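You operate a simulated robot arm through the tools that you are given. There is no shell and no other tool. Be economical: measure what you need, move in short steps, check, and stop when the job is done.

The job below is to be done with a simulated robot arm. You get a single attempt, and the scene is never put back.

Task
Fetch the code card and set it on the top of the fitting table. Put the cone on the top of the parts bench away on the cone shelf of the tall rack. Open the left drawer of the test bench, take the lint wad from the top of the parts bench and leave it in the inside the left drawer of the test bench and shut the drawer again. Close the winder three gate. Any order will do. Set down upright: cone.

It is judged by the outcome, as a careful person would: the job done as asked, and still so three seconds after it is handed in. It fails if anything else is knocked over, pushed out of place, dropped, spilled or broken.

Robot
A 7-joint arm with a three-finger gripper on a trunk, on a base that drives. Base frame: it is fixed to the floor where the robot stands at the start and does not move with it; the origin is under the middle of the robot, x ahead of it, y to its left, z up; the surface under the hand at the start is at about z = 0.74. Units: m, rad, N and s.
With the tool pointing down near the work surface it reaches from about 0.48 to 0.94 m from the robot's upright axis, wherever it stands. Its first joint turns from -2.897 to 2.897 rad. Places, roughly: code card [0.75, 0, 0.75]; cone [3.25, 1.25, 1]; cone shelf of the tall rack [1.5, -4.7, 0.9]; inside the left drawer of the test bench [3, 4.2, 0.8]; left drawer of the test bench [2.9, 4.2, 0.8]; lint wad (6x5x4 cm) [3.2, 1.6, 0.9]; top of the fitting table [3.1, -0.5, 0.8]; winder three gate [-1.8, -1.9, 0.8]. Payload 2.69 kg.
Tool frame: the origin (TCP) lies between the finger pads and is the grasp point; the fingertips stand 0.029 m ahead of it; z points along the fingers, y is the line along which they close. Largest opening 0.12 m; the body of the gripper starts 0.078 m behind the TCP.
Orientation is told as [roll, pitch, yaw] about the base's x, y, z axes, in that order, counted from this pose: with the fingers straight down and closing along the base's y, the tool's x points along the base's -x, its y along +y and its z along -z.

Tools
- The arm moves only by the tool play_rows. Its argument "motion" is a list that holds one entry, the list of rows, each a list of 7 numbers: the shift along the base's x, y, z in m, then the turn, a rotation vector about the base's x, y, z in rad, then the finger opening in m, from 0 to 0.12. In form: [[[x, y, z, rx, ry, rz, gripper], ...]]. A call has 1 to 20 rows; each row is the pose to reach, as a shift and turn from the pose commanded when the call began. A row lasts 0.2 s, in which the tool goes at most 0.05 m and 0.15 rad; a call with a longer step from one row to the next is refused whole, and so is a gripper value outside its range. Where a pose cannot be reached the arm comes as near as it can. A force on the tool above 40 N (or 10 N above the force at the start of the call, whichever is more), or a blocked arm, ends the call early, and 0.2 s more pass. Each finger halts on what it meets, pressing with about 22 N; the grip force reading is that of the motor and also rises with nothing between the fingers. The clock runs only during rows and for 0.2 s after the last one: add rows that repeat a pose to give the fingers time. The reply holds the time, the measured pose of the TCP, the force on the tool along the base axes, the opening and the grip force, in the units named above and with some noise, with the torque about the TCP (base axes, N m) and any sound that the robot's microphone picked up.
- Cameras (640 x 400 px; columns grow to the right, rows downward): "scene" is now at [0.2399, -0.0098, 1.2636]; the picture's right is [-0.18, -0.98, 0.00], its down [-0.58, 0.11, -0.81] and it looks along [0.80, -0.15, -0.59] (base axes); focal length 259 px, centre (320, 200). "wrist" rides on the gripper at [0.063, 0, -0.104] in the tool frame; the picture's right is [0.00, 1.00, 0.00], its down [-0.83, 0.00, -0.56] and it looks along [-0.56, 0.00, 0.83] (tool axes); focal length 275 px, centre (320, 200). There is no depth. A picture from a camera that has moved, and an enlarged one, comes with that camera's place and axes in the base frame and with its lens. The place of the scene camera against the robot may be out by one fixed shift of up to 0.018 m in any direction.
- grab_frame(camera): a new picture of that camera. It takes no simulated time.
- slide_trunk(by): slides the trunk up (or, below 0, down) by that many m; the arm and the scene camera ride with it, the base frame stays. It gives what a move gives, with no picture.
- roll_base(legs): drives the robot by 1 to 6 legs, each [ahead, left, turn to the left] in m, m and rad, along the robot's own axes; the way and the turn of a leg run together, so that a leg with both is an arc; at most 1.5 m and 3.142 rad a leg. The arm and the cameras ride along, it lands a little off, and it stops where it bumps. It gives what a move gives.
- head_to(pan, tilt): turns the head with the scene camera to pan (to the left, within 1.501 rad either way) and tilt (down, from -0.506 to 1.204), counted from straight ahead of the robot. It gives what a move gives.
- zoom(camera, box): a new picture of the part [left, top, right, bottom] of that camera's present view, enlarged. It takes no simulated time.
- close_job(): hands the job in; it is judged then, once.

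Go step by step. Nothing tells you exact positions but the pictures and the camera data: compare them with the known pose of the tool, close in by small moves and look again before you grip or let go. The budget is 165 turns and 128 pictures, counting those below and the enlarged ones. Unless the task says otherwise, let go and move clear before handing in.

The tools are called after "Call:" as a command line: name --argument value ..., lists and objects as JSON in quotes. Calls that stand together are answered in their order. play_rows: Moves the arm, as the interface text tells. Its arguments: {"type":"object","properties":{"motion":{"type":"array"}},"required":["motion"]} The other tools are called the same way: slide_trunk (by) slides the trunk up or down; roll_base (legs) drives the base; head_to (pan, tilt) turns the head that bears the scene camera; grab_frame (camera) takes a picture; zoom (camera, box) takes an enlarged picture of a part of a camera's view; close_job () hands the job in.

At the start:

```text
time: 0.0
eef_pos: [0.5377, -0.1977, 0.9686]
ee_rot: [-0.001, 0.0, 0.001]
ft_force: [0.2, 0.3, -0.5]
moment: [-0.01, 0.02, -0.01]
grip_width: 0.1204
grasp_force: 0.1
trunk travel left (down, up): [-0.5, 0.113]
robot x, y, heading: [-0.0032, 0.0017, -0.005]
head pan, tilt: [-0.185, 0.625]
```

scene: 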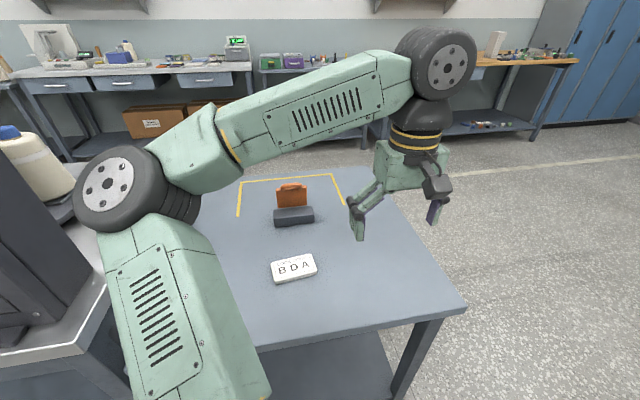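
wrist: 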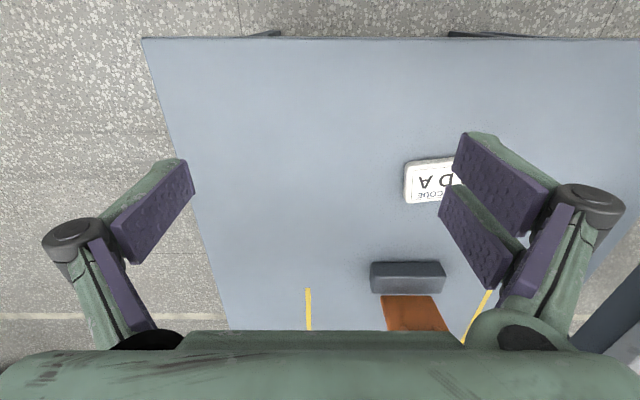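

I see a white tag reading "BDA" and an orange piece in a dark holder on the table ahead. I'll zoom in on both to see which is the code card.

Call:
zoom --camera "scene" --box '[220, 160, 380, 300]'

Call:
zoom --camera "wrist" --box '[340, 130, 520, 340]'

```text
2.86 times, centred on (300, 230) of scene
camera zoom: at [0.2399, -0.0098, 1.2636], right [-0.18, -0.98, 0.0], down [-0.58, 0.11, -0.81], along [0.8, -0.15, -0.59], focal length 741 px, centre (377, 114)
```

zoom: 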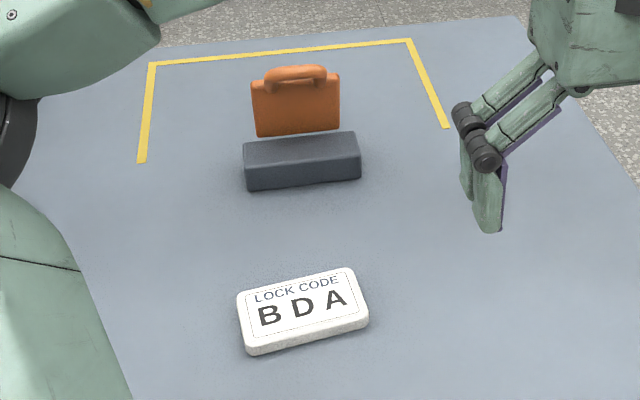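

```text
1.90 times, centred on (430, 235) of wrist
camera zoom: at [0.477, -0.1982, 1.0742], right [0.0, 1.0, 0.0], down [0.83, 0.0, 0.56], along [0.56, 0.0, -0.83], focal length 524 px, centre (110, 133)
```

zoom: 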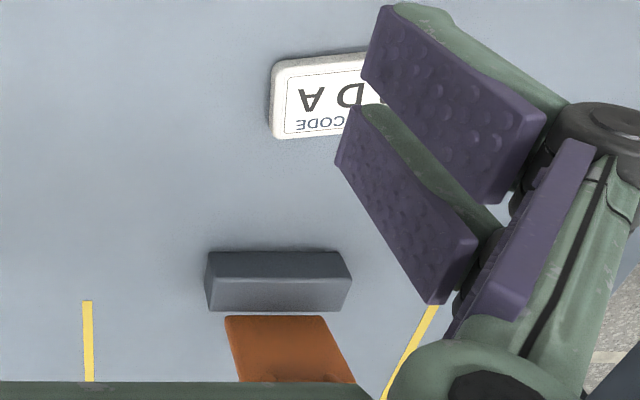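

The white tag is the code card, centred near (0.67, -0.025), and it carries lock code BDA. I'll turn the gripper so it closes along x and move above the card.

Call:
play_rows --motion '[[[0.013, 0.017, 0, 0, 0, -0.147, 0.12], [0.026, 0.034, 0, 0, 0, -0.294, 0.12], [0.039, 0.051, 0, 0, 0, -0.441, 0.12], [0.052, 0.068, 0, 0, 0, -0.588, 0.12], [0.065, 0.086, 0, 0, 0, -0.735, 0.12], [0.078, 0.103, 0, 0, 0, -0.882, 0.12], [0.091, 0.12, 0, 0, 0, -1.029, 0.12], [0.104, 0.137, 0, 0, 0, -1.176, 0.12], [0.117, 0.155, 0, 0, 0, -1.323, 0.12], [0.132, 0.172, 0, 0, 0, -1.47, 0.12], [0.132, 0.172, -0.04, 0, 0, -1.47, 0.12], [0.132, 0.172, -0.08, 0, 0, -1.47, 0.12], [0.132, 0.172, -0.08, 0, 0, -1.47, 0.12]]]'

Call:
grab_frame --camera "wrist"

Call:
grab_frame --camera "scene"

```text
time: 2.8
eef_pos: [0.5459, -0.1185, 0.8866]
ee_rot: [-0.001, -0.001, -1.467]
ft_force: [0.0, -0.4, -0.7]
moment: [-0.05, -0.01, 0.0]
grip_width: 0.1199
grasp_force: 0.1
out of reach, approached as far as the arm can: row 8, 9, 10, 11, 12, 13
trunk travel left (down, up): [-0.5, 0.113]
robot x, y, heading: [-0.0026, -0.0012, 0.0]
head pan, tilt: [-0.185, 0.625]
```

```text
123 pictures are left
camera wrist: at [0.541, -0.0553, 0.9914], right [0.99, 0.11, 0.0], down [0.09, -0.83, 0.56], along [0.06, -0.55, -0.83], focal length 275 px, centre (320, 200)
```

wrist: 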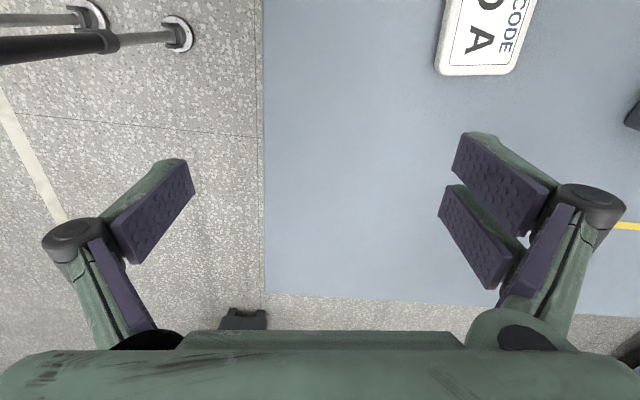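

```text
122 pictures are left
camera scene: at [0.2402, -0.0098, 1.2635], right [-0.18, -0.98, 0.0], down [-0.58, 0.11, -0.81], along [0.8, -0.15, -0.59], focal length 259 px, centre (320, 200)
```

scene: 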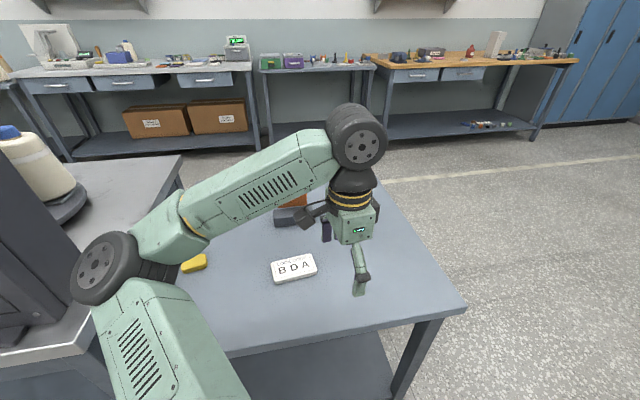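

The turn was reached, but the arm stopped short of the target position. I'll try the remaining shift in smaller steps.

Call:
play_rows --motion '[[[0.03, 0.02, 0, 0, 0, 0, 0.12], [0.06, 0.04, 0, 0, 0, 0, 0.12], [0.09, 0.065, 0, 0, 0, 0, 0.12], [0.124, 0.093, 0, 0, 0, 0, 0.12], [0.124, 0.093, 0, 0, 0, 0, 0.12]]]'

```text
time: 4.0
eef_pos: [0.546, -0.1174, 0.8884]
ee_rot: [0.0, 0.001, -1.468]
ft_force: [-0.4, 0.3, 0.1]
moment: [0.02, -0.03, -0.02]
grip_width: 0.1201
grasp_force: 0.1
out of reach, approached as far as the arm can: row 1, 2, 3, 4, 5
trunk travel left (down, up): [-0.5, 0.113]
robot x, y, heading: [0.0005, 0.0002, 0.004]
head pan, tilt: [-0.185, 0.625]
```

That looks like a wrist joint limit, so I'll turn the hand the other way round to about +1.67.

Call:
play_rows --motion '[[[0, 0, 0, 0, 0, 0.15, 0.12], [0, 0, 0, 0, 0, 0.3, 0.12], [0, 0, 0, 0, 0, 0.45, 0.12], [0, 0, 0, 0, 0, 0.6, 0.12], [0, 0, 0, 0, 0, 0.75, 0.12], [0, 0, 0, 0, 0, 0.9, 0.12], [0, 0, 0, 0, 0, 1.05, 0.12], [0, 0, 0, 0, 0, 1.2, 0.12], [0, 0, 0, 0, 0, 1.35, 0.12], [0, 0, 0, 0, 0, 1.5, 0.12], [0.012, 0.01, 0, 0, 0, 1.65, 0.12], [0.025, 0.02, 0, 0, 0, 1.8, 0.12], [0.038, 0.03, 0, 0, 0, 1.95, 0.12], [0.05, 0.04, 0, 0, 0, 2.1, 0.12], [0.062, 0.05, 0, 0, 0, 2.25, 0.12], [0.075, 0.06, 0, 0, 0, 2.4, 0.12], [0.09, 0.07, 0, 0, 0, 2.55, 0.12], [0.1, 0.08, 0, 0, 0, 2.7, 0.12], [0.112, 0.09, 0, 0, 0, 2.85, 0.12], [0.124, 0.093, 0, 0, 0, 3.0, 0.12]]]'

Call:
grab_frame --camera "wrist"

```text
time: 8.2
eef_pos: [0.6737, -0.0259, 0.8869]
ee_rot: [0.001, 0.0, 1.532]
ft_force: [-0.8, -0.4, 0.2]
moment: [0.01, -0.03, 0.03]
grip_width: 0.1199
grasp_force: 0.0
trunk travel left (down, up): [-0.5, 0.113]
robot x, y, heading: [0.004, -0.001, -0.005]
head pan, tilt: [-0.185, 0.625]
```

```text
121 pictures are left
camera wrist: at [0.6724, -0.0898, 0.9909], right [-1.0, 0.03, 0.0], down [0.03, 0.83, 0.56], along [0.02, 0.56, -0.83], focal length 275 px, centre (320, 200)
```

wrist: 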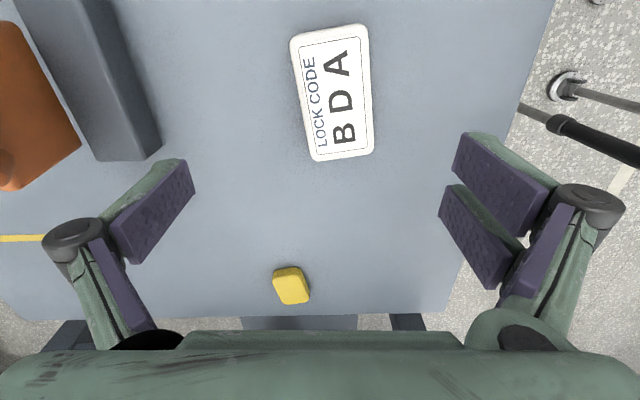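

The card sits at about (0.662, -0.030), turned roughly 0.12 rad. I'll line up with it, go down and grip.

Call:
play_rows --motion '[[[-0.012, -0.004, 0, 0, 0, 0.145, 0.1], [-0.012, -0.004, -0.04, 0, 0, 0.145, 0.1], [-0.012, -0.004, -0.08, 0, 0, 0.145, 0.1], [-0.012, -0.004, -0.1, 0, 0, 0.145, 0.1], [-0.012, -0.004, -0.111, 0, 0, 0.145, 0.1], [-0.012, -0.004, -0.111, 0, 0, 0.145, 0.1]]]'

Call:
grab_frame --camera "wrist"

Call:
grab_frame --camera "scene"

```text
time: 9.6
eef_pos: [0.6629, -0.0312, 0.7755]
ee_rot: [0.001, -0.001, 1.677]
ft_force: [-0.8, 0.2, 0.3]
moment: [0.02, 0.0, 0.02]
grip_width: 0.1001
grasp_force: 0.0
trunk travel left (down, up): [-0.5, 0.113]
robot x, y, heading: [0.0017, -0.0001, -0.004]
head pan, tilt: [-0.185, 0.625]
```

```text
120 pictures are left
camera wrist: at [0.6707, -0.0941, 0.8801], right [-0.99, -0.11, 0.0], down [-0.09, 0.83, 0.56], along [-0.06, 0.55, -0.83], focal length 275 px, centre (320, 200)
```

wrist: 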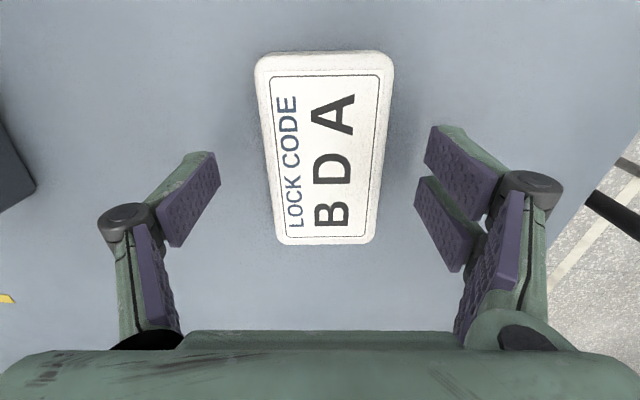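

```text
119 pictures are left
camera scene: at [0.2399, -0.0098, 1.2636], right [-0.18, -0.98, 0.0], down [-0.58, 0.11, -0.81], along [0.8, -0.15, -0.59], focal length 259 px, centre (320, 200)
```

scene: 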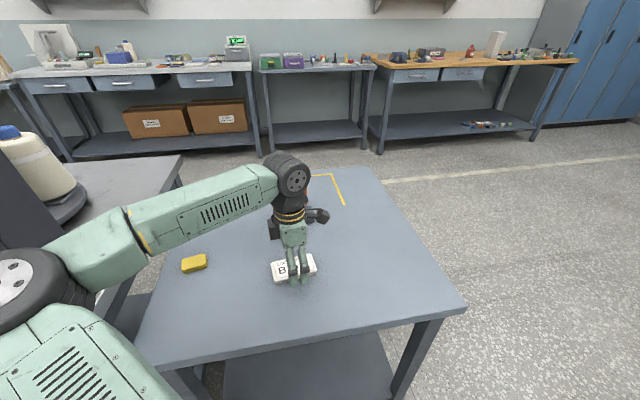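

The fingers straddle the card well. I'll go down a touch more and close.

Call:
play_rows --motion '[[[0.001, 0.003, -0.003, 0, 0, 0.0, 0.1], [0.001, 0.003, -0.003, 0, 0, 0.0, 0.04], [0.001, 0.003, -0.003, 0, 0, 0.0, 0.04], [0.001, 0.003, -0.003, 0, 0, 0.0, 0.04], [0.001, 0.003, -0.003, 0, 0, 0.0, 0.04], [0.001, 0.003, -0.003, 0, 0, 0.0, 0.04]]]'

Call:
grab_frame --camera "wrist"

```text
time: 11.0
eef_pos: [0.6648, -0.0271, 0.7726]
ee_rot: [-0.001, 0.001, 1.673]
ft_force: [-0.8, 0.8, 0.5]
moment: [-0.01, 0.01, 0.01]
grip_width: 0.0595
grasp_force: 22.0
trunk travel left (down, up): [-0.5, 0.113]
robot x, y, heading: [0.0015, 0.0008, -0.002]
head pan, tilt: [-0.185, 0.625]
```

```text
118 pictures are left
camera wrist: at [0.6721, -0.0914, 0.8775], right [-0.99, -0.11, 0.0], down [-0.09, 0.83, 0.56], along [-0.06, 0.55, -0.83], focal length 275 px, centre (320, 200)
```

wrist: 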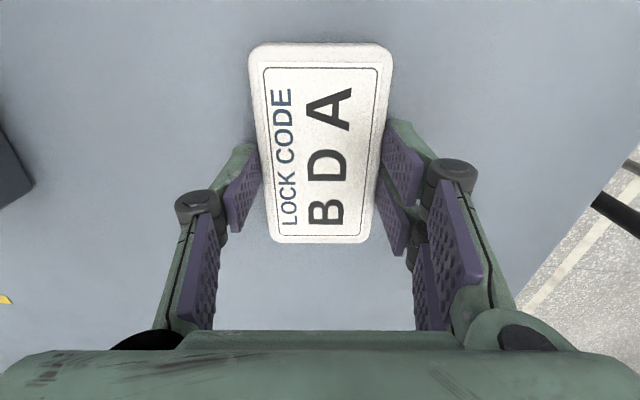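

The card is gripped at 0.0595 m. I'll lift it and survey the room.

Call:
play_rows --motion '[[[0, 0, 0.04, 0, 0, 0, 0.04], [0, 0, 0.08, 0, 0, 0, 0.04], [0, 0, 0.12, 0, 0, 0, 0.04], [-0.01, 0, 0.16, 0, 0, 0, 0.04], [-0.04, 0, 0.2, 0, 0, 0, 0.04], [-0.08, 0, 0.22, 0, 0, 0, 0.04], [-0.12, 0, 0.22, 0, 0, 0, 0.04]]]'

Call:
head_to --pan -1.0 --tilt 0.4

Call:
grab_frame --camera "scene"

Call:
head_to --pan 0.9 --tilt 0.4

Call:
grab_frame --camera "scene"

Call:
head_to --pan -0.1 --tilt 0.3

Call:
grab_frame --camera "scene"

```text
time: 12.6
eef_pos: [0.5432, -0.0249, 0.9908]
ee_rot: [-0.001, 0.001, 1.674]
ft_force: [-0.3, 0.1, -0.1]
moment: [-0.03, 0.02, -0.01]
grip_width: 0.0594
grasp_force: 21.6
trunk travel left (down, up): [-0.5, 0.113]
robot x, y, heading: [-0.0029, -0.0006, -0.003]
head pan, tilt: [-0.185, 0.625]
```

```text
time: 13.7
eef_pos: [0.5431, -0.0243, 0.9914]
ee_rot: [-0.001, 0.0, 1.673]
ft_force: [0.0, -0.1, 0.0]
moment: [0.03, -0.01, 0.0]
grip_width: 0.0594
grasp_force: 22.0
trunk travel left (down, up): [-0.5, 0.113]
robot x, y, heading: [-0.003, -0.0001, -0.0]
head pan, tilt: [-1.0, 0.4]
```

```text
117 pictures are left
camera scene: at [0.2039, -0.0717, 1.284], right [-0.84, -0.54, 0.0], down [-0.21, 0.33, -0.92], along [0.5, -0.77, -0.39], focal length 259 px, centre (320, 200)
```

scene: 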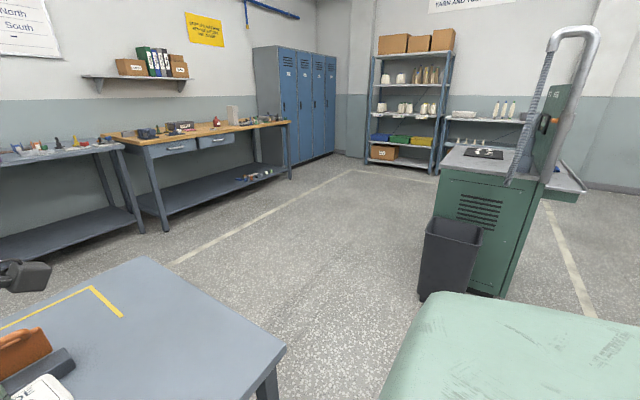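

```text
time: 15.6
eef_pos: [0.543, -0.0245, 0.992]
ee_rot: [-0.001, -0.001, 1.674]
ft_force: [-0.7, 1.2, 0.0]
moment: [0.01, -0.01, -0.01]
grip_width: 0.0594
grasp_force: 22.4
trunk travel left (down, up): [-0.5, 0.113]
robot x, y, heading: [-0.0011, 0.0015, -0.002]
head pan, tilt: [0.901, 0.4]
```

```text
116 pictures are left
camera scene: at [0.2114, 0.0788, 1.284], right [0.78, -0.62, 0.0], down [-0.24, -0.3, -0.92], along [0.57, 0.72, -0.39], focal length 259 px, centre (320, 200)
```

scene: 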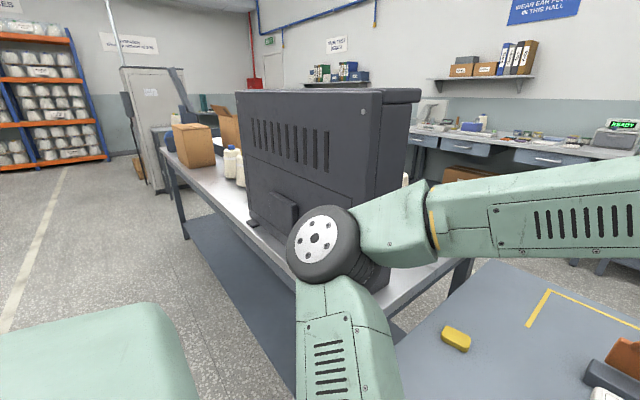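

```text
time: 16.9
eef_pos: [0.5425, -0.0262, 0.9918]
ee_rot: [0.001, 0.0, 1.674]
ft_force: [-0.3, 0.2, -1.2]
moment: [0.02, 0.0, 0.0]
grip_width: 0.0594
grasp_force: 22.2
trunk travel left (down, up): [-0.5, 0.113]
robot x, y, heading: [0.0005, 0.0019, -0.002]
head pan, tilt: [-0.099, 0.3]
```

```text
115 pictures are left
camera scene: at [0.2467, -0.003, 1.2933], right [-0.1, -1.0, 0.0], down [-0.29, 0.03, -0.96], along [0.95, -0.09, -0.3], focal length 259 px, centre (320, 200)
```

scene: 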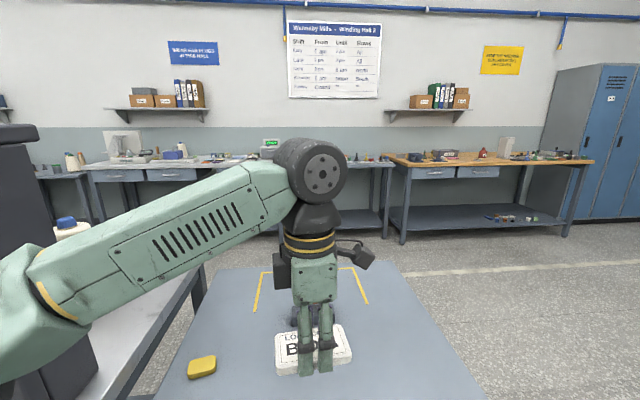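

I take the small middle table to be the fitting table, with the parts bench to its left. I'll zoom on the wall sign and the table area before driving.

Call:
zoom --camera "scene" --box '[280, 15, 390, 105]'

Call:
zoom --camera "scene" --box '[60, 110, 420, 260]'

```text
4.44 times, centred on (335, 60) of scene
camera zoom: at [0.2467, -0.003, 1.2933], right [-0.1, -1.0, 0.0], down [-0.29, 0.03, -0.96], along [0.95, -0.09, -0.3], focal length 1152 px, centre (253, 822)
```

zoom: 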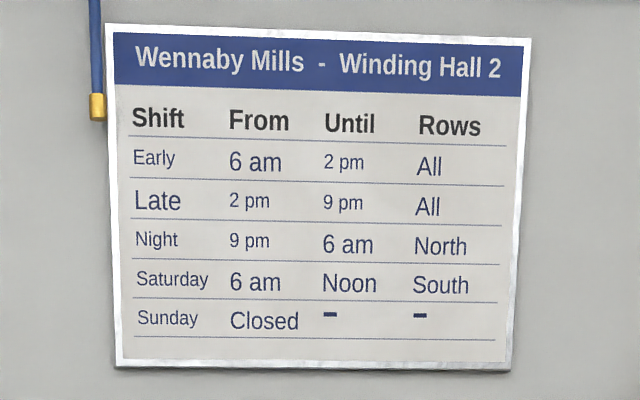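

```text
1.78 times, centred on (240, 185) of scene
camera zoom: at [0.2467, -0.003, 1.2933], right [-0.1, -1.0, 0.0], down [-0.29, 0.03, -0.96], along [0.95, -0.09, -0.3], focal length 461 px, centre (462, 227)
```

zoom: 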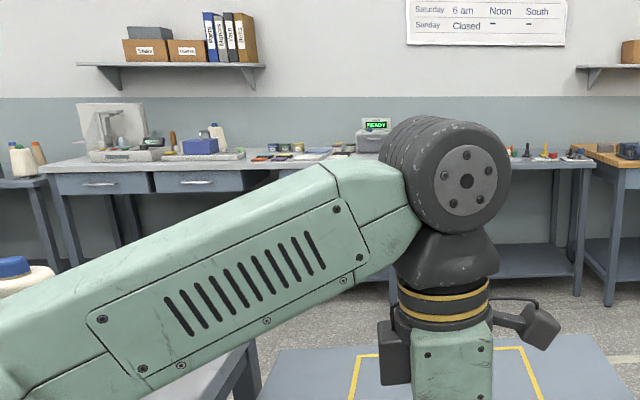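

The way between the card table and the bin is about y = -0.9. I'll drive right, then forward, to stand in front of the fitting table.

Call:
roll_base --legs '[[0, -0.9, 0], [1.5, 0, 0], [0.5, 0, 0], [0, 0.4, 0]]'

Call:
head_to --pan 0.0 --tilt 0.4

Call:
grab_frame --camera "scene"

```text
time: 37.3
eef_pos: [2.564, -0.5749, 0.9915]
ee_rot: [0.001, -0.001, 1.665]
ft_force: [0.7, 0.1, -1.7]
moment: [-0.04, 0.02, 0.0]
grip_width: 0.0593
grasp_force: 21.6
trunk travel left (down, up): [-0.5, 0.113]
robot x, y, heading: [2.0227, -0.5444, -0.007]
head pan, tilt: [-0.099, 0.3]
```

```text
time: 38.0
eef_pos: [2.5641, -0.5746, 0.9908]
ee_rot: [0.0, -0.001, 1.665]
ft_force: [-0.5, 0.4, -0.3]
moment: [0.02, 0.02, 0.01]
grip_width: 0.0594
grasp_force: 22.1
trunk travel left (down, up): [-0.5, 0.113]
robot x, y, heading: [2.0192, -0.5483, -0.005]
head pan, tilt: [0.0, 0.4]
```

```text
112 pictures are left
camera scene: at [2.2681, -0.541, 1.284], right [-0.01, -1.0, 0.0], down [-0.39, 0.0, -0.92], along [0.92, -0.01, -0.39], focal length 259 px, centre (320, 200)
```

scene: 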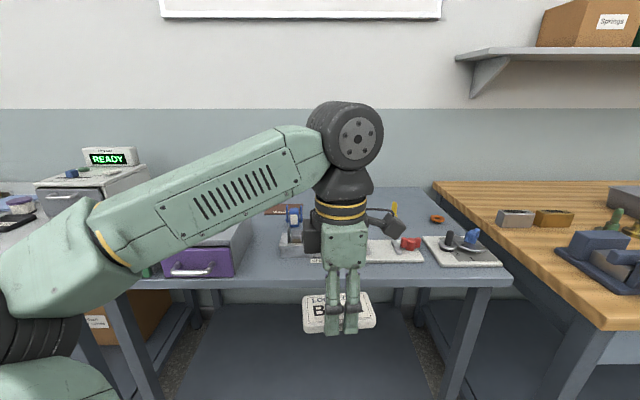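

The fitting table's front edge is near x = 2.83 and its top is cluttered. I'll look for a free spot.

Call:
zoom --camera "scene" --box '[130, 170, 530, 300]'

Call:
head_to --pan 0.5 --tilt 0.5

Call:
grab_frame --camera "scene"

```text
1.60 times, centred on (330, 235) of scene
camera zoom: at [2.2681, -0.541, 1.284], right [-0.01, -1.0, 0.0], down [-0.39, 0.0, -0.92], along [0.92, -0.01, -0.39], focal length 415 px, centre (304, 144)
```

zoom: 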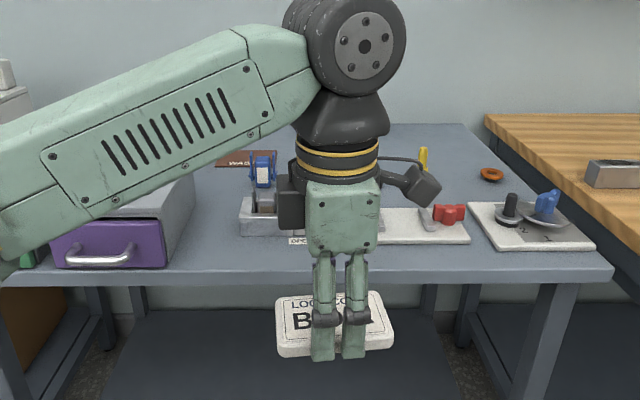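

```text
time: 38.9
eef_pos: [2.5644, -0.5742, 0.9918]
ee_rot: [-0.002, 0.0, 1.666]
ft_force: [0.8, 0.3, -0.8]
moment: [0.01, 0.01, 0.01]
grip_width: 0.0596
grasp_force: 21.8
trunk travel left (down, up): [-0.5, 0.113]
robot x, y, heading: [2.0223, -0.5454, -0.007]
head pan, tilt: [0.499, 0.499]
```

```text
110 pictures are left
camera scene: at [2.2558, -0.4973, 1.2749], right [0.47, -0.88, 0.0], down [-0.42, -0.22, -0.88], along [0.78, 0.41, -0.48], focal length 259 px, centre (320, 200)
```

scene: 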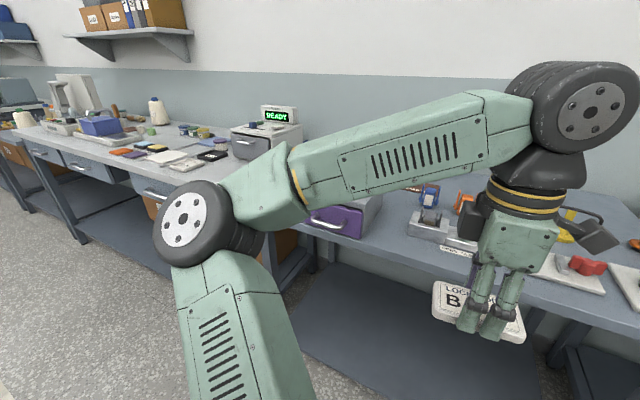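

Some gaps show, but the arm hides the middle. I'll raise the trunk, move forward and use the wrist camera from above.

Call:
slide_trunk --by 0.11

Call:
roll_base --legs '[[0.28, 0, 0]]'

Call:
grab_frame --camera "wrist"

Call:
head_to --pan -0.1 --tilt 0.75

Call:
grab_frame --camera "scene"

```text
time: 40.4
eef_pos: [2.5629, -0.5758, 1.1005]
ee_rot: [0.0, 0.0, 1.665]
ft_force: [0.5, 0.7, -0.7]
moment: [0.02, -0.01, -0.03]
grip_width: 0.0592
grasp_force: 21.9
trunk travel left (down, up): [-0.61, 0.003]
robot x, y, heading: [2.025, -0.5431, -0.007]
head pan, tilt: [0.499, 0.499]
```

```text
time: 42.3
eef_pos: [2.8425, -0.5661, 1.0997]
ee_rot: [-0.001, -0.001, 1.684]
ft_force: [0.1, 0.4, -0.4]
moment: [0.01, 0.02, 0.01]
grip_width: 0.0596
grasp_force: 21.9
trunk travel left (down, up): [-0.61, 0.003]
robot x, y, heading: [2.2984, -0.5451, 0.007]
head pan, tilt: [0.499, 0.499]
```

```text
109 pictures are left
camera wrist: at [2.8503, -0.6281, 1.2053], right [-0.99, -0.12, 0.0], down [-0.1, 0.83, 0.56], along [-0.07, 0.55, -0.83], focal length 275 px, centre (320, 200)
```

wrist: 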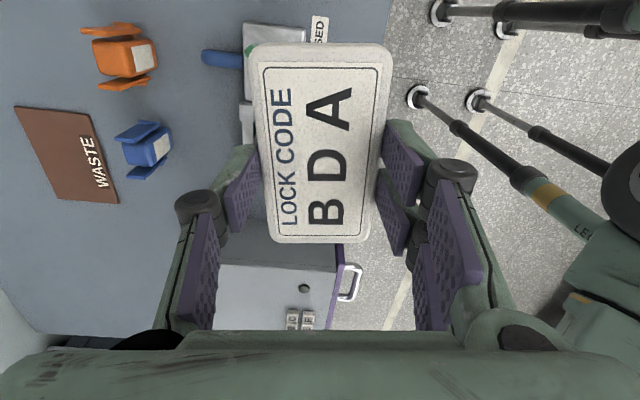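

```text
time: 43.3
eef_pos: [2.8408, -0.5659, 1.1009]
ee_rot: [0.0, 0.0, 1.685]
ft_force: [0.4, -0.1, -0.9]
moment: [0.0, 0.01, -0.01]
grip_width: 0.0593
grasp_force: 21.9
trunk travel left (down, up): [-0.61, 0.003]
robot x, y, heading: [2.2979, -0.5431, 0.011]
head pan, tilt: [-0.099, 0.75]
```

```text
108 pictures are left
camera scene: at [2.5347, -0.5446, 1.3629], right [-0.09, -1.0, 0.0], down [-0.68, 0.06, -0.73], along [0.73, -0.07, -0.68], focal length 259 px, centre (320, 200)
```

scene: 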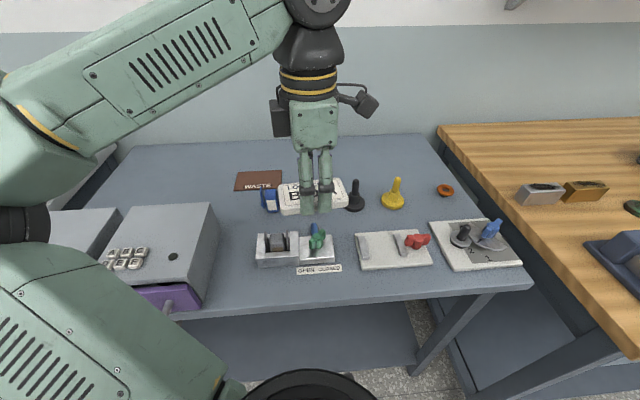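

The table has a free area at the back right, around (3.28, -0.93), behind the ring and the yellow peg. I'll shift right and slightly forward, then reach out.

Call:
roll_base --legs '[[0, -0.36, 0], [0.1, 0, 0]]'

Call:
play_rows --motion '[[[0.04, 0, 0, 0, 0, 0, 0.04], [0.08, 0, 0, 0, 0, 0, 0.04], [0.12, 0, 0, 0, 0, 0, 0.04], [0.16, 0, 0, 0, 0, 0, 0.04], [0.2, 0, 0, 0, 0, 0, 0.04], [0.24, 0, 0, 0, 0, 0, 0.04], [0.28, 0, 0, 0, 0, 0, 0.04], [0.32, 0, 0, 0, 0, 0, 0.04], [0.32, 0, -0.04, 0, 0, 0, 0.04], [0.32, 0, -0.08, 0, 0, 0, 0.04], [0.32, 0, -0.1, 0, 0, 0, 0.04], [0.32, 0, -0.1, 0, 0, 0, 0.04]]]'

Call:
grab_frame --camera "wrist"

Call:
grab_frame --camera "scene"

```text
time: 47.5
eef_pos: [2.944, -0.9328, 1.1003]
ee_rot: [0.001, 0.0, 1.68]
ft_force: [0.1, 0.2, -0.5]
moment: [-0.01, -0.02, 0.01]
grip_width: 0.0594
grasp_force: 21.6
trunk travel left (down, up): [-0.61, 0.003]
robot x, y, heading: [2.3991, -0.9094, 0.001]
head pan, tilt: [-0.099, 0.75]
```

```text
time: 50.1
eef_pos: [3.2623, -0.9305, 1.0008]
ee_rot: [0.0, 0.0, 1.677]
ft_force: [-0.6, -0.6, -0.8]
moment: [0.02, 0.0, -0.02]
grip_width: 0.0596
grasp_force: 21.9
trunk travel left (down, up): [-0.61, 0.003]
robot x, y, heading: [2.403, -0.9122, 0.009]
head pan, tilt: [-0.099, 0.75]
```

```text
107 pictures are left
camera wrist: at [3.271, -0.994, 1.1059], right [-0.99, -0.11, 0.0], down [-0.09, 0.83, 0.56], along [-0.06, 0.55, -0.83], focal length 275 px, centre (320, 200)
```

wrist: 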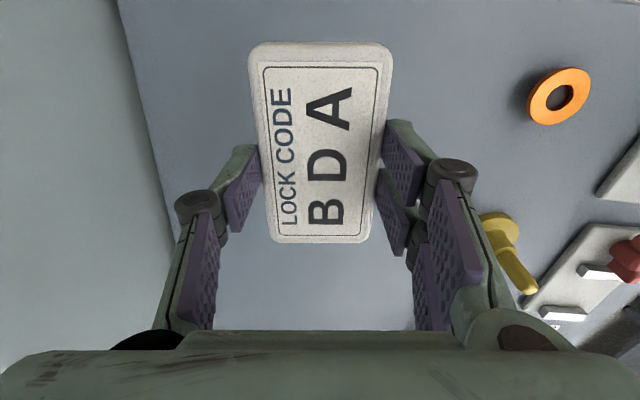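

```text
106 pictures are left
camera scene: at [2.6368, -0.9117, 1.3629], right [-0.09, -1.0, 0.0], down [-0.68, 0.06, -0.73], along [0.73, -0.07, -0.68], focal length 259 px, centre (320, 200)
```

scene: 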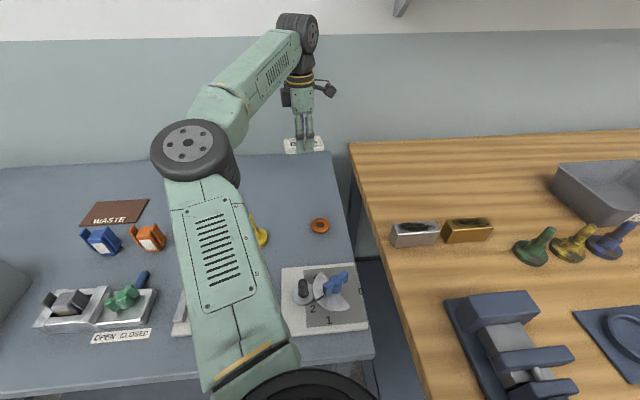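

The spot is clear. I'll lower until contact.

Call:
play_rows --motion '[[[0.01, 0, -0.03, 0, 0, 0, 0.04], [0.015, 0, -0.06, 0, 0, 0, 0.04], [0.015, 0, -0.09, 0, 0, 0, 0.04], [0.015, 0, -0.11, 0, 0, 0, 0.04], [0.015, 0, -0.12, 0, 0, 0, 0.04], [0.015, 0, -0.13, 0, 0, 0, 0.04], [0.015, 0, -0.135, 0, 0, 0, 0.04], [0.015, 0, -0.14, 0, 0, 0, 0.04]]]'

Call:
grab_frame --camera "wrist"

```text
time: 51.6
eef_pos: [3.2776, -0.9331, 0.8772]
ee_rot: [-0.01, 0.005, 1.68]
ft_force: [-10.1, 0.8, 20.1]
moment: [0.21, 1.0, 0.04]
grip_width: 0.0597
grasp_force: 22.0
trunk travel left (down, up): [-0.61, 0.003]
robot x, y, heading: [2.4006, -0.9124, 0.003]
head pan, tilt: [-0.099, 0.75]
stopped in row 7: the force on the tool passed its limit at 44 N (the readings are from after the stop); the commanded pose is now the measured one
```

```text
105 pictures are left
camera wrist: at [3.2845, -0.9955, 0.9821], right [-0.99, -0.11, -0.01], down [-0.1, 0.83, 0.55], along [-0.05, 0.55, -0.83], focal length 275 px, centre (320, 200)
```

wrist: 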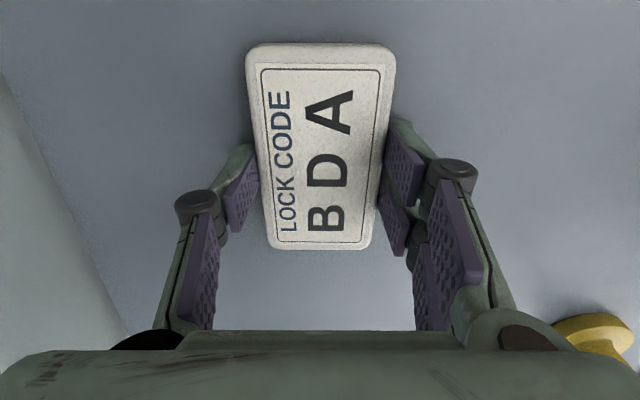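

There was firm contact, so the card is on the top at about z = 0.845. I'll release and lift.

Call:
play_rows --motion '[[[0, 0, 0, 0, 0, 0, 0.075], [0, 0, 0, 0, 0, 0, 0.085], [0, 0, 0.0, 0, 0, 0, 0.09], [0, 0, 0.04, 0, 0, 0, 0.09], [0, 0, 0.08, 0, 0, 0, 0.09], [0, 0, 0.12, 0, 0, 0, 0.09], [0, 0, 0.16, 0, 0, 0, 0.09], [0, 0, 0.2, 0, 0, 0, 0.09]]]'

Call:
grab_frame --camera "wrist"

```text
time: 53.5
eef_pos: [3.2754, -0.9332, 1.0739]
ee_rot: [-0.008, 0.003, 1.679]
ft_force: [-0.6, 0.2, 1.4]
moment: [0.0, 0.01, -0.01]
grip_width: 0.09
grasp_force: 0.0
trunk travel left (down, up): [-0.61, 0.003]
robot x, y, heading: [2.398, -0.9092, 0.006]
head pan, tilt: [-0.099, 0.75]
```

```text
104 pictures are left
camera wrist: at [3.282, -0.9958, 1.1789], right [-0.99, -0.11, -0.01], down [-0.1, 0.83, 0.55], along [-0.06, 0.55, -0.83], focal length 275 px, centre (320, 200)
```

wrist: 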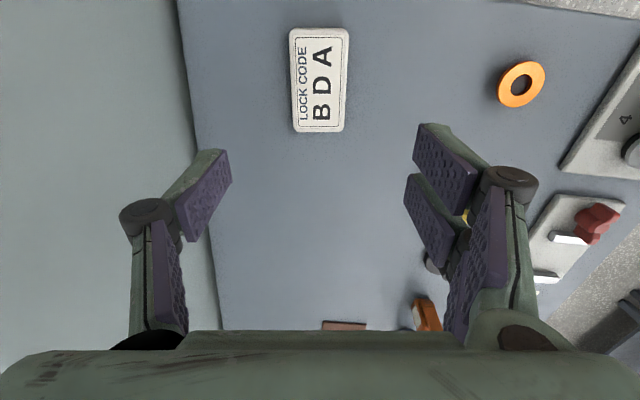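

The card lies flat on the fitting table. I'll retract, back off and look left towards the parts bench and test bench.

Call:
play_rows --motion '[[[-0.04, 0, 0.02, 0, 0, 0, 0.09], [-0.08, 0, 0.03, 0, 0, 0, 0.09], [-0.12, 0, 0.03, 0, 0, 0, 0.09], [-0.16, 0, 0.03, 0, 0, 0, 0.09], [-0.2, 0, 0.03, 0, 0, 0, 0.09], [-0.24, 0, 0.03, 0, 0, 0, 0.09], [-0.28, 0, 0.03, 0, 0, 0, 0.09], [-0.32, 0, 0.03, 0, 0, 0, 0.09]]]'

Call:
roll_base --legs '[[-0.4, 0, 0], [0, 0.5, 0]]'

Call:
head_to --pan 0.9 --tilt 0.4

Call:
grab_frame --camera "scene"

Call:
head_to --pan 1.5 --tilt 0.5

Call:
grab_frame --camera "scene"

```text
time: 55.2
eef_pos: [2.96, -0.9343, 1.1022]
ee_rot: [-0.006, 0.004, 1.677]
ft_force: [0.6, 0.0, -0.3]
moment: [0.02, -0.03, 0.03]
grip_width: 0.0903
grasp_force: 0.0
trunk travel left (down, up): [-0.61, 0.003]
robot x, y, heading: [2.4008, -0.9096, 0.007]
head pan, tilt: [-0.099, 0.75]
```

```text
time: 61.7
eef_pos: [2.5525, -0.4365, 1.1036]
ee_rot: [-0.009, 0.003, 1.681]
ft_force: [0.3, 0.4, -0.3]
moment: [-0.05, -0.01, -0.03]
grip_width: 0.09
grasp_force: 0.1
trunk travel left (down, up): [-0.61, 0.003]
robot x, y, heading: [1.9939, -0.4191, 0.012]
head pan, tilt: [-0.099, 0.75]
```

```text
time: 63.0
eef_pos: [2.5515, -0.4381, 1.1027]
ee_rot: [-0.007, 0.003, 1.681]
ft_force: [0.4, 0.4, -0.3]
moment: [0.0, 0.01, -0.01]
grip_width: 0.0898
grasp_force: 0.0
trunk travel left (down, up): [-0.61, 0.003]
robot x, y, heading: [1.9941, -0.4145, 0.01]
head pan, tilt: [0.901, 0.4]
```

```text
103 pictures are left
camera scene: at [2.2028, -0.3368, 1.394], right [0.79, -0.62, 0.0], down [-0.24, -0.31, -0.92], along [0.57, 0.72, -0.39], focal length 259 px, centre (320, 200)
```

scene: 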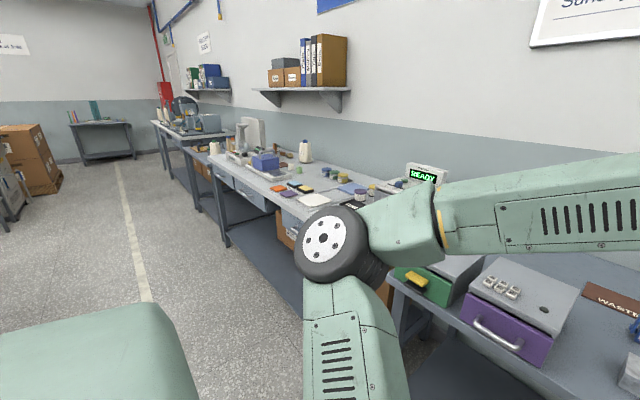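

```text
time: 64.0
eef_pos: [2.5509, -0.4368, 1.1025]
ee_rot: [-0.008, 0.003, 1.681]
ft_force: [-0.8, -0.3, -0.8]
moment: [0.02, 0.01, 0.01]
grip_width: 0.0898
grasp_force: 0.0
trunk travel left (down, up): [-0.61, 0.003]
robot x, y, heading: [1.9938, -0.4167, 0.007]
head pan, tilt: [1.499, 0.499]
```

```text
102 pictures are left
camera scene: at [2.1517, -0.3189, 1.3849], right [1.0, -0.07, 0.0], down [-0.03, -0.48, -0.88], along [0.06, 0.88, -0.48], focal length 259 px, centre (320, 200)
```

scene: 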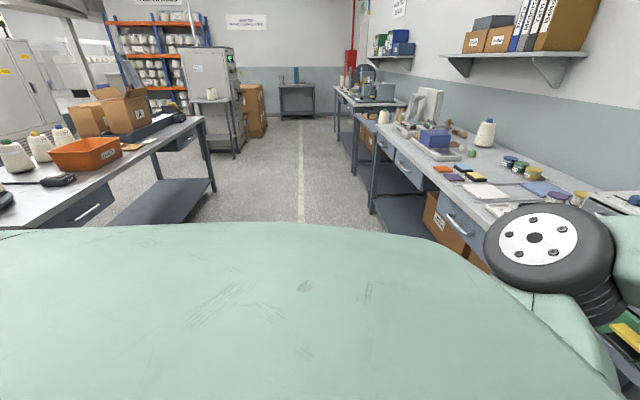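

The corridor at x ≈ 2 is clear and the white cone on the parts bench is visible. I'll drive to the test bench to look at the drawer.

Call:
roll_base --legs '[[0, 1.5, 0], [0, 1.5, 0], [0, 1.3, 0]]'

Call:
head_to --pan 0.4 --tilt 0.5

Call:
grab_frame --camera "scene"

Call:
head_to --pan -0.3 --tilt 0.5

Call:
grab_frame --camera "scene"

```text
time: 97.0
eef_pos: [2.6975, 3.7892, 1.1039]
ee_rot: [-0.007, 0.003, 1.588]
ft_force: [0.2, -0.3, 0.3]
moment: [0.01, 0.0, -0.02]
grip_width: 0.09
grasp_force: 0.1
trunk travel left (down, up): [-0.61, 0.003]
robot x, y, heading: [2.1433, 3.8627, -0.085]
head pan, tilt: [1.499, 0.499]
```

```text
time: 98.3
eef_pos: [2.6978, 3.7891, 1.1045]
ee_rot: [-0.007, 0.005, 1.589]
ft_force: [-0.5, -0.2, -0.4]
moment: [0.03, -0.02, -0.03]
grip_width: 0.0901
grasp_force: 0.0
trunk travel left (down, up): [-0.61, 0.003]
robot x, y, heading: [2.1417, 3.8638, -0.085]
head pan, tilt: [0.4, 0.499]
```

```text
101 pictures are left
camera scene: at [2.3819, 3.8831, 1.3849], right [0.31, -0.95, 0.0], down [-0.46, -0.15, -0.88], along [0.83, 0.27, -0.48], focal length 259 px, centre (320, 200)
```

scene: 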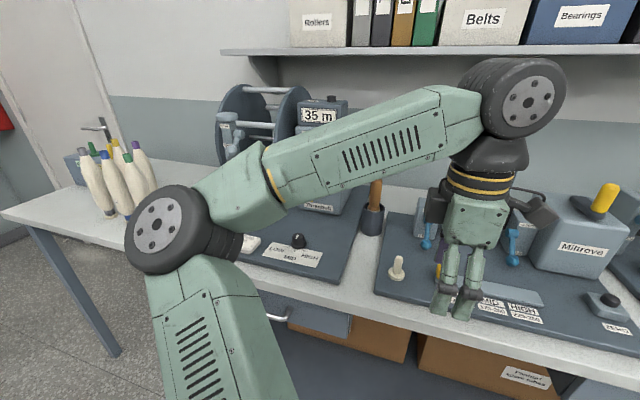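

```text
time: 99.4
eef_pos: [2.6974, 3.7902, 1.1035]
ee_rot: [-0.008, 0.004, 1.587]
ft_force: [-0.4, 0.3, 1.0]
moment: [0.01, -0.04, 0.01]
grip_width: 0.0899
grasp_force: 0.1
trunk travel left (down, up): [-0.61, 0.003]
robot x, y, heading: [2.1388, 3.8608, -0.086]
head pan, tilt: [-0.3, 0.499]
```

```text
100 pictures are left
camera scene: at [2.3797, 3.8208, 1.3849], right [-0.38, -0.93, 0.0], down [-0.44, 0.18, -0.88], along [0.81, -0.33, -0.48], focal length 259 px, centre (320, 200)
```

scene: 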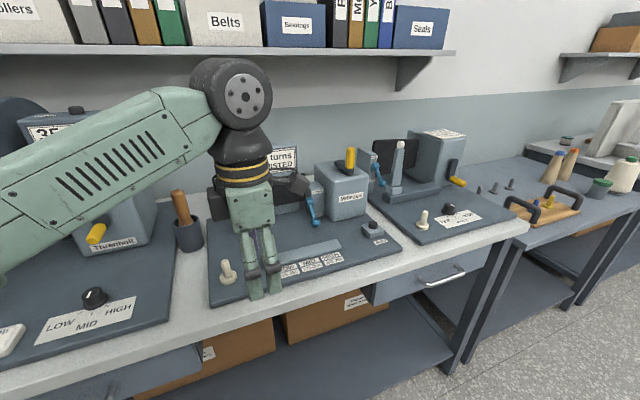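

The left drawer with a bow handle is to my front-left. I'll back up, square up with the drawer and look at it.

Call:
roll_base --legs '[[-0.35, 0, 0.086], [0, 0.32, 0]]'

Call:
head_to --pan 0.3 --tilt 0.6

Call:
grab_frame --camera "scene"

```text
time: 104.2
eef_pos: [2.3482, 4.1654, 1.1036]
ee_rot: [-0.009, 0.002, 1.682]
ft_force: [0.7, 0.4, 0.2]
moment: [0.02, -0.01, 0.01]
grip_width: 0.0899
grasp_force: 0.2
trunk travel left (down, up): [-0.61, 0.003]
robot x, y, heading: [1.7921, 4.1863, 0.003]
head pan, tilt: [-0.3, 0.499]
```

```text
time: 105.2
eef_pos: [2.3473, 4.1652, 1.1035]
ee_rot: [-0.007, 0.002, 1.681]
ft_force: [0.2, 0.3, 0.1]
moment: [0.01, 0.0, 0.0]
grip_width: 0.0901
grasp_force: 0.2
trunk travel left (down, up): [-0.61, 0.003]
robot x, y, heading: [1.7896, 4.1889, 0.009]
head pan, tilt: [0.3, 0.6]
```

```text
99 pictures are left
camera scene: at [2.0265, 4.2201, 1.3758], right [0.3, -0.95, 0.0], down [-0.54, -0.17, -0.83], along [0.79, 0.25, -0.56], focal length 259 px, centre (320, 200)
```

scene: 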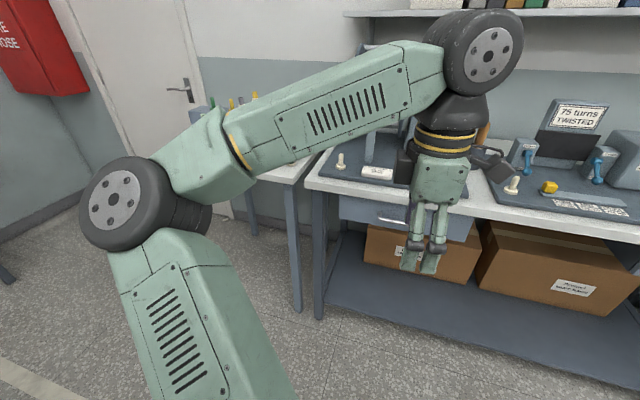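

The drawer is straight ahead near y ≈ 4.15. I'll zoom on its handle and surroundings.

Call:
zoom --camera "scene" --box '[300, 140, 500, 270]'

Call:
grab_frame --camera "wrist"

```text
3.08 times, centred on (400, 205) of scene
camera zoom: at [2.0265, 4.2201, 1.3758], right [0.3, -0.95, 0.0], down [-0.54, -0.17, -0.83], along [0.79, 0.25, -0.56], focal length 798 px, centre (74, 185)
```

zoom: 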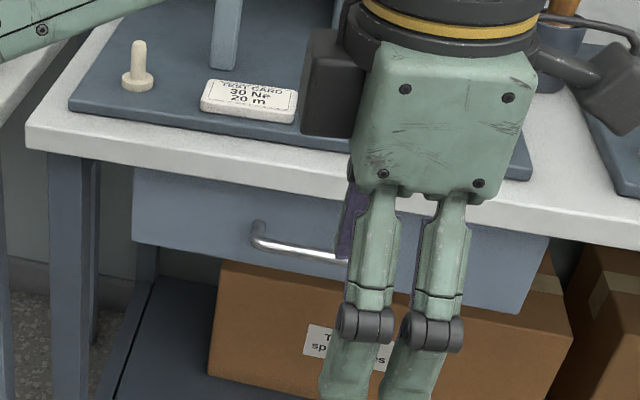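

```text
97 pictures are left
camera wrist: at [2.3558, 4.1025, 1.2082], right [-0.99, -0.11, -0.01], down [-0.1, 0.83, 0.55], along [-0.06, 0.55, -0.83], focal length 275 px, centre (320, 200)
```

wrist: 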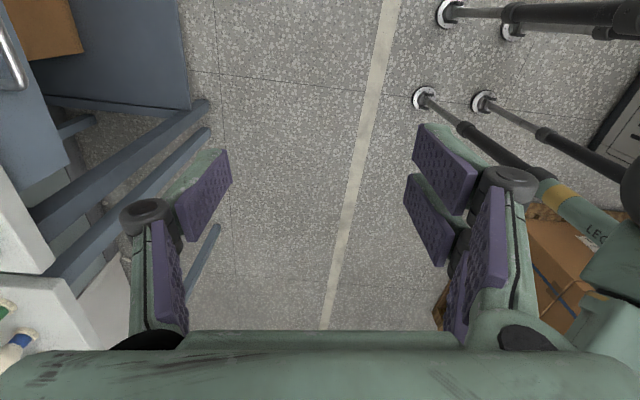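

The handle is a bow bar, centred near y ≈ 4.15 and around z 0.8. I'll turn the tool horizontal (fingers pointing ahead, closing vertically) and then lower the trunk.

Call:
play_rows --motion '[[[0, 0, 0, 0, 0, -0.11, 0.09], [0, 0, 0, 0, 0, -0.11, 0.09]]]'

Call:
play_rows --motion '[[[0.01, 0, 0, 0, -0.143, 0, 0.09], [0.02, 0, 0, 0, -0.286, 0, 0.09], [0.03, 0, 0, 0, -0.429, 0, 0.09], [0.04, 0, 0, 0, -0.571, 0, 0.09], [0.05, 0, 0, 0, -0.714, 0, 0.09], [0.06, 0, 0, 0, -0.857, 0, 0.09], [0.07, 0, 0, 0, -1.0, 0, 0.09], [0.08, 0, 0, 0, -1.143, 0, 0.09], [0.09, 0, 0, 0, -1.285, 0, 0.09], [0.1, 0, 0, 0, -1.428, 0, 0.09], [0.1, 0, 0, 0, -1.571, 0, 0.09], [0.1, 0, 0, 0, -1.571, 0, 0.09]]]'

Call:
slide_trunk --by -0.25

Call:
grab_frame --camera "wrist"

Call:
grab_frame --camera "scene"

```text
time: 105.8
eef_pos: [2.3479, 4.1649, 1.1028]
ee_rot: [-0.007, 0.004, 1.569]
ft_force: [0.0, 0.2, -0.9]
moment: [0.02, -0.04, 0.01]
grip_width: 0.09
grasp_force: 0.1
trunk travel left (down, up): [-0.61, 0.003]
robot x, y, heading: [1.7894, 4.1861, 0.007]
head pan, tilt: [0.3, 0.6]
```

```text
time: 108.4
eef_pos: [2.5056, 4.1588, 1.1261]
ee_rot: [-1.58, 0.001, 1.567]
ft_force: [0.5, 0.5, 0.2]
moment: [0.02, -0.02, 0.01]
grip_width: 0.0904
grasp_force: 0.1
out of reach, approached as far as the arm can: row 8, 9, 10, 11, 12
trunk travel left (down, up): [-0.61, 0.003]
robot x, y, heading: [1.7876, 4.1878, 0.005]
head pan, tilt: [0.3, 0.6]
```

```text
time: 111.0
eef_pos: [2.5052, 4.1581, 0.8775]
ee_rot: [-1.576, -0.001, 1.567]
ft_force: [-0.2, 0.3, -0.3]
moment: [0.03, -0.03, 0.0]
grip_width: 0.09
grasp_force: 0.0
trunk travel left (down, up): [-0.36, 0.253]
robot x, y, heading: [1.791, 4.1899, 0.01]
head pan, tilt: [0.3, 0.6]
```

```text
96 pictures are left
camera wrist: at [2.4028, 4.0952, 0.8774], right [0.01, 0.0, -1.0], down [-0.55, 0.83, -0.01], along [0.83, 0.55, 0.0], focal length 275 px, centre (320, 200)
```

wrist: 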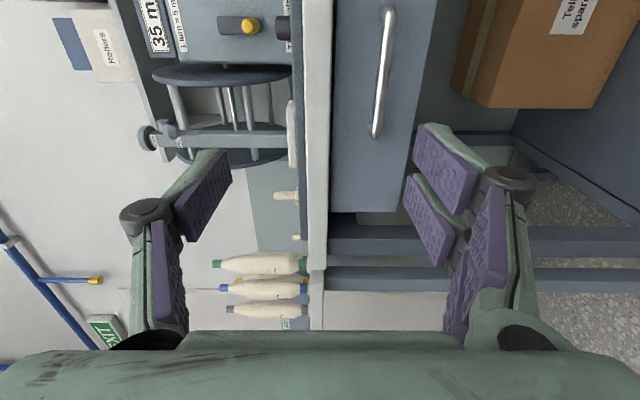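

```text
95 pictures are left
camera scene: at [2.0264, 4.2201, 1.1258], right [0.3, -0.95, 0.0], down [-0.54, -0.17, -0.83], along [0.79, 0.25, -0.56], focal length 259 px, centre (320, 200)
```

scene: 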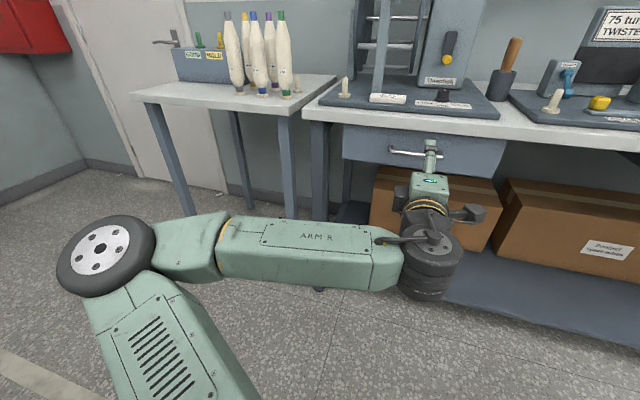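

Handle at about x≈2.79, y 4.09–4.235, z≈0.80. I'll go down to its height, advance partway and recheck.

Call:
play_rows --motion '[[[0, 0, -0.04, 0, 0, 0, 0.09], [0, 0, -0.077, 0, 0, 0, 0.09], [0.04, 0, -0.077, 0, 0, 0, 0.09], [0.08, 0, -0.077, 0, 0, 0, 0.09], [0.12, 0, -0.077, 0, 0, 0, 0.09], [0.15, 0, -0.077, 0, 0, 0, 0.09], [0.15, 0, -0.077, 0, 0, 0, 0.09]]]'

Call:
grab_frame --camera "wrist"

Call:
zoom --camera "scene" --box '[320, 100, 520, 240]'

```text
time: 112.6
eef_pos: [2.5542, 4.1475, 0.8254]
ee_rot: [-1.552, 0.016, 1.639]
ft_force: [0.5, -0.2, -0.1]
moment: [-0.01, 0.0, 0.02]
grip_width: 0.0901
grasp_force: 0.1
out of reach, approached as far as the arm can: row 1, 2, 3, 4, 5, 6, 7
trunk travel left (down, up): [-0.36, 0.253]
robot x, y, heading: [1.7866, 4.1888, 0.011]
head pan, tilt: [0.3, 0.6]
```

```text
94 pictures are left
camera wrist: at [2.4557, 4.0782, 0.83], right [-0.02, -0.02, -1.0], down [-0.61, 0.79, -0.01], along [0.79, 0.61, -0.03], focal length 275 px, centre (320, 200)
```

wrist: 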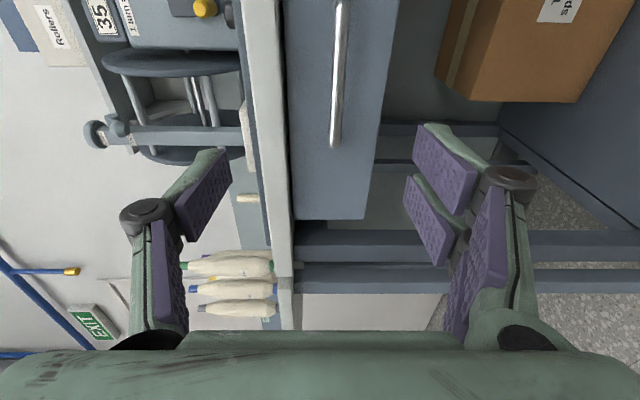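

```text
2.86 times, centred on (420, 170) of scene
camera zoom: at [2.0264, 4.2201, 1.1258], right [0.3, -0.95, 0.0], down [-0.54, -0.17, -0.83], along [0.79, 0.25, -0.56], focal length 741 px, centre (34, 286)
```

zoom: 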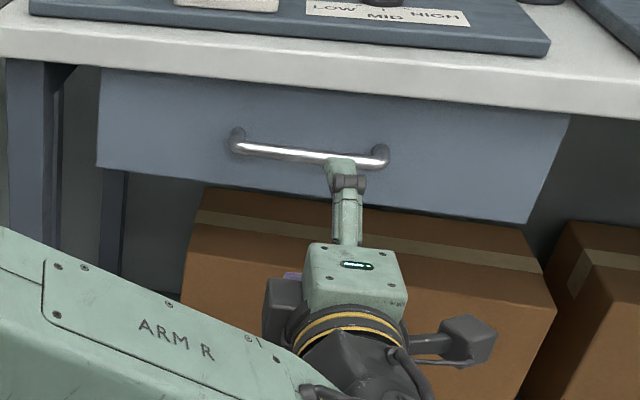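

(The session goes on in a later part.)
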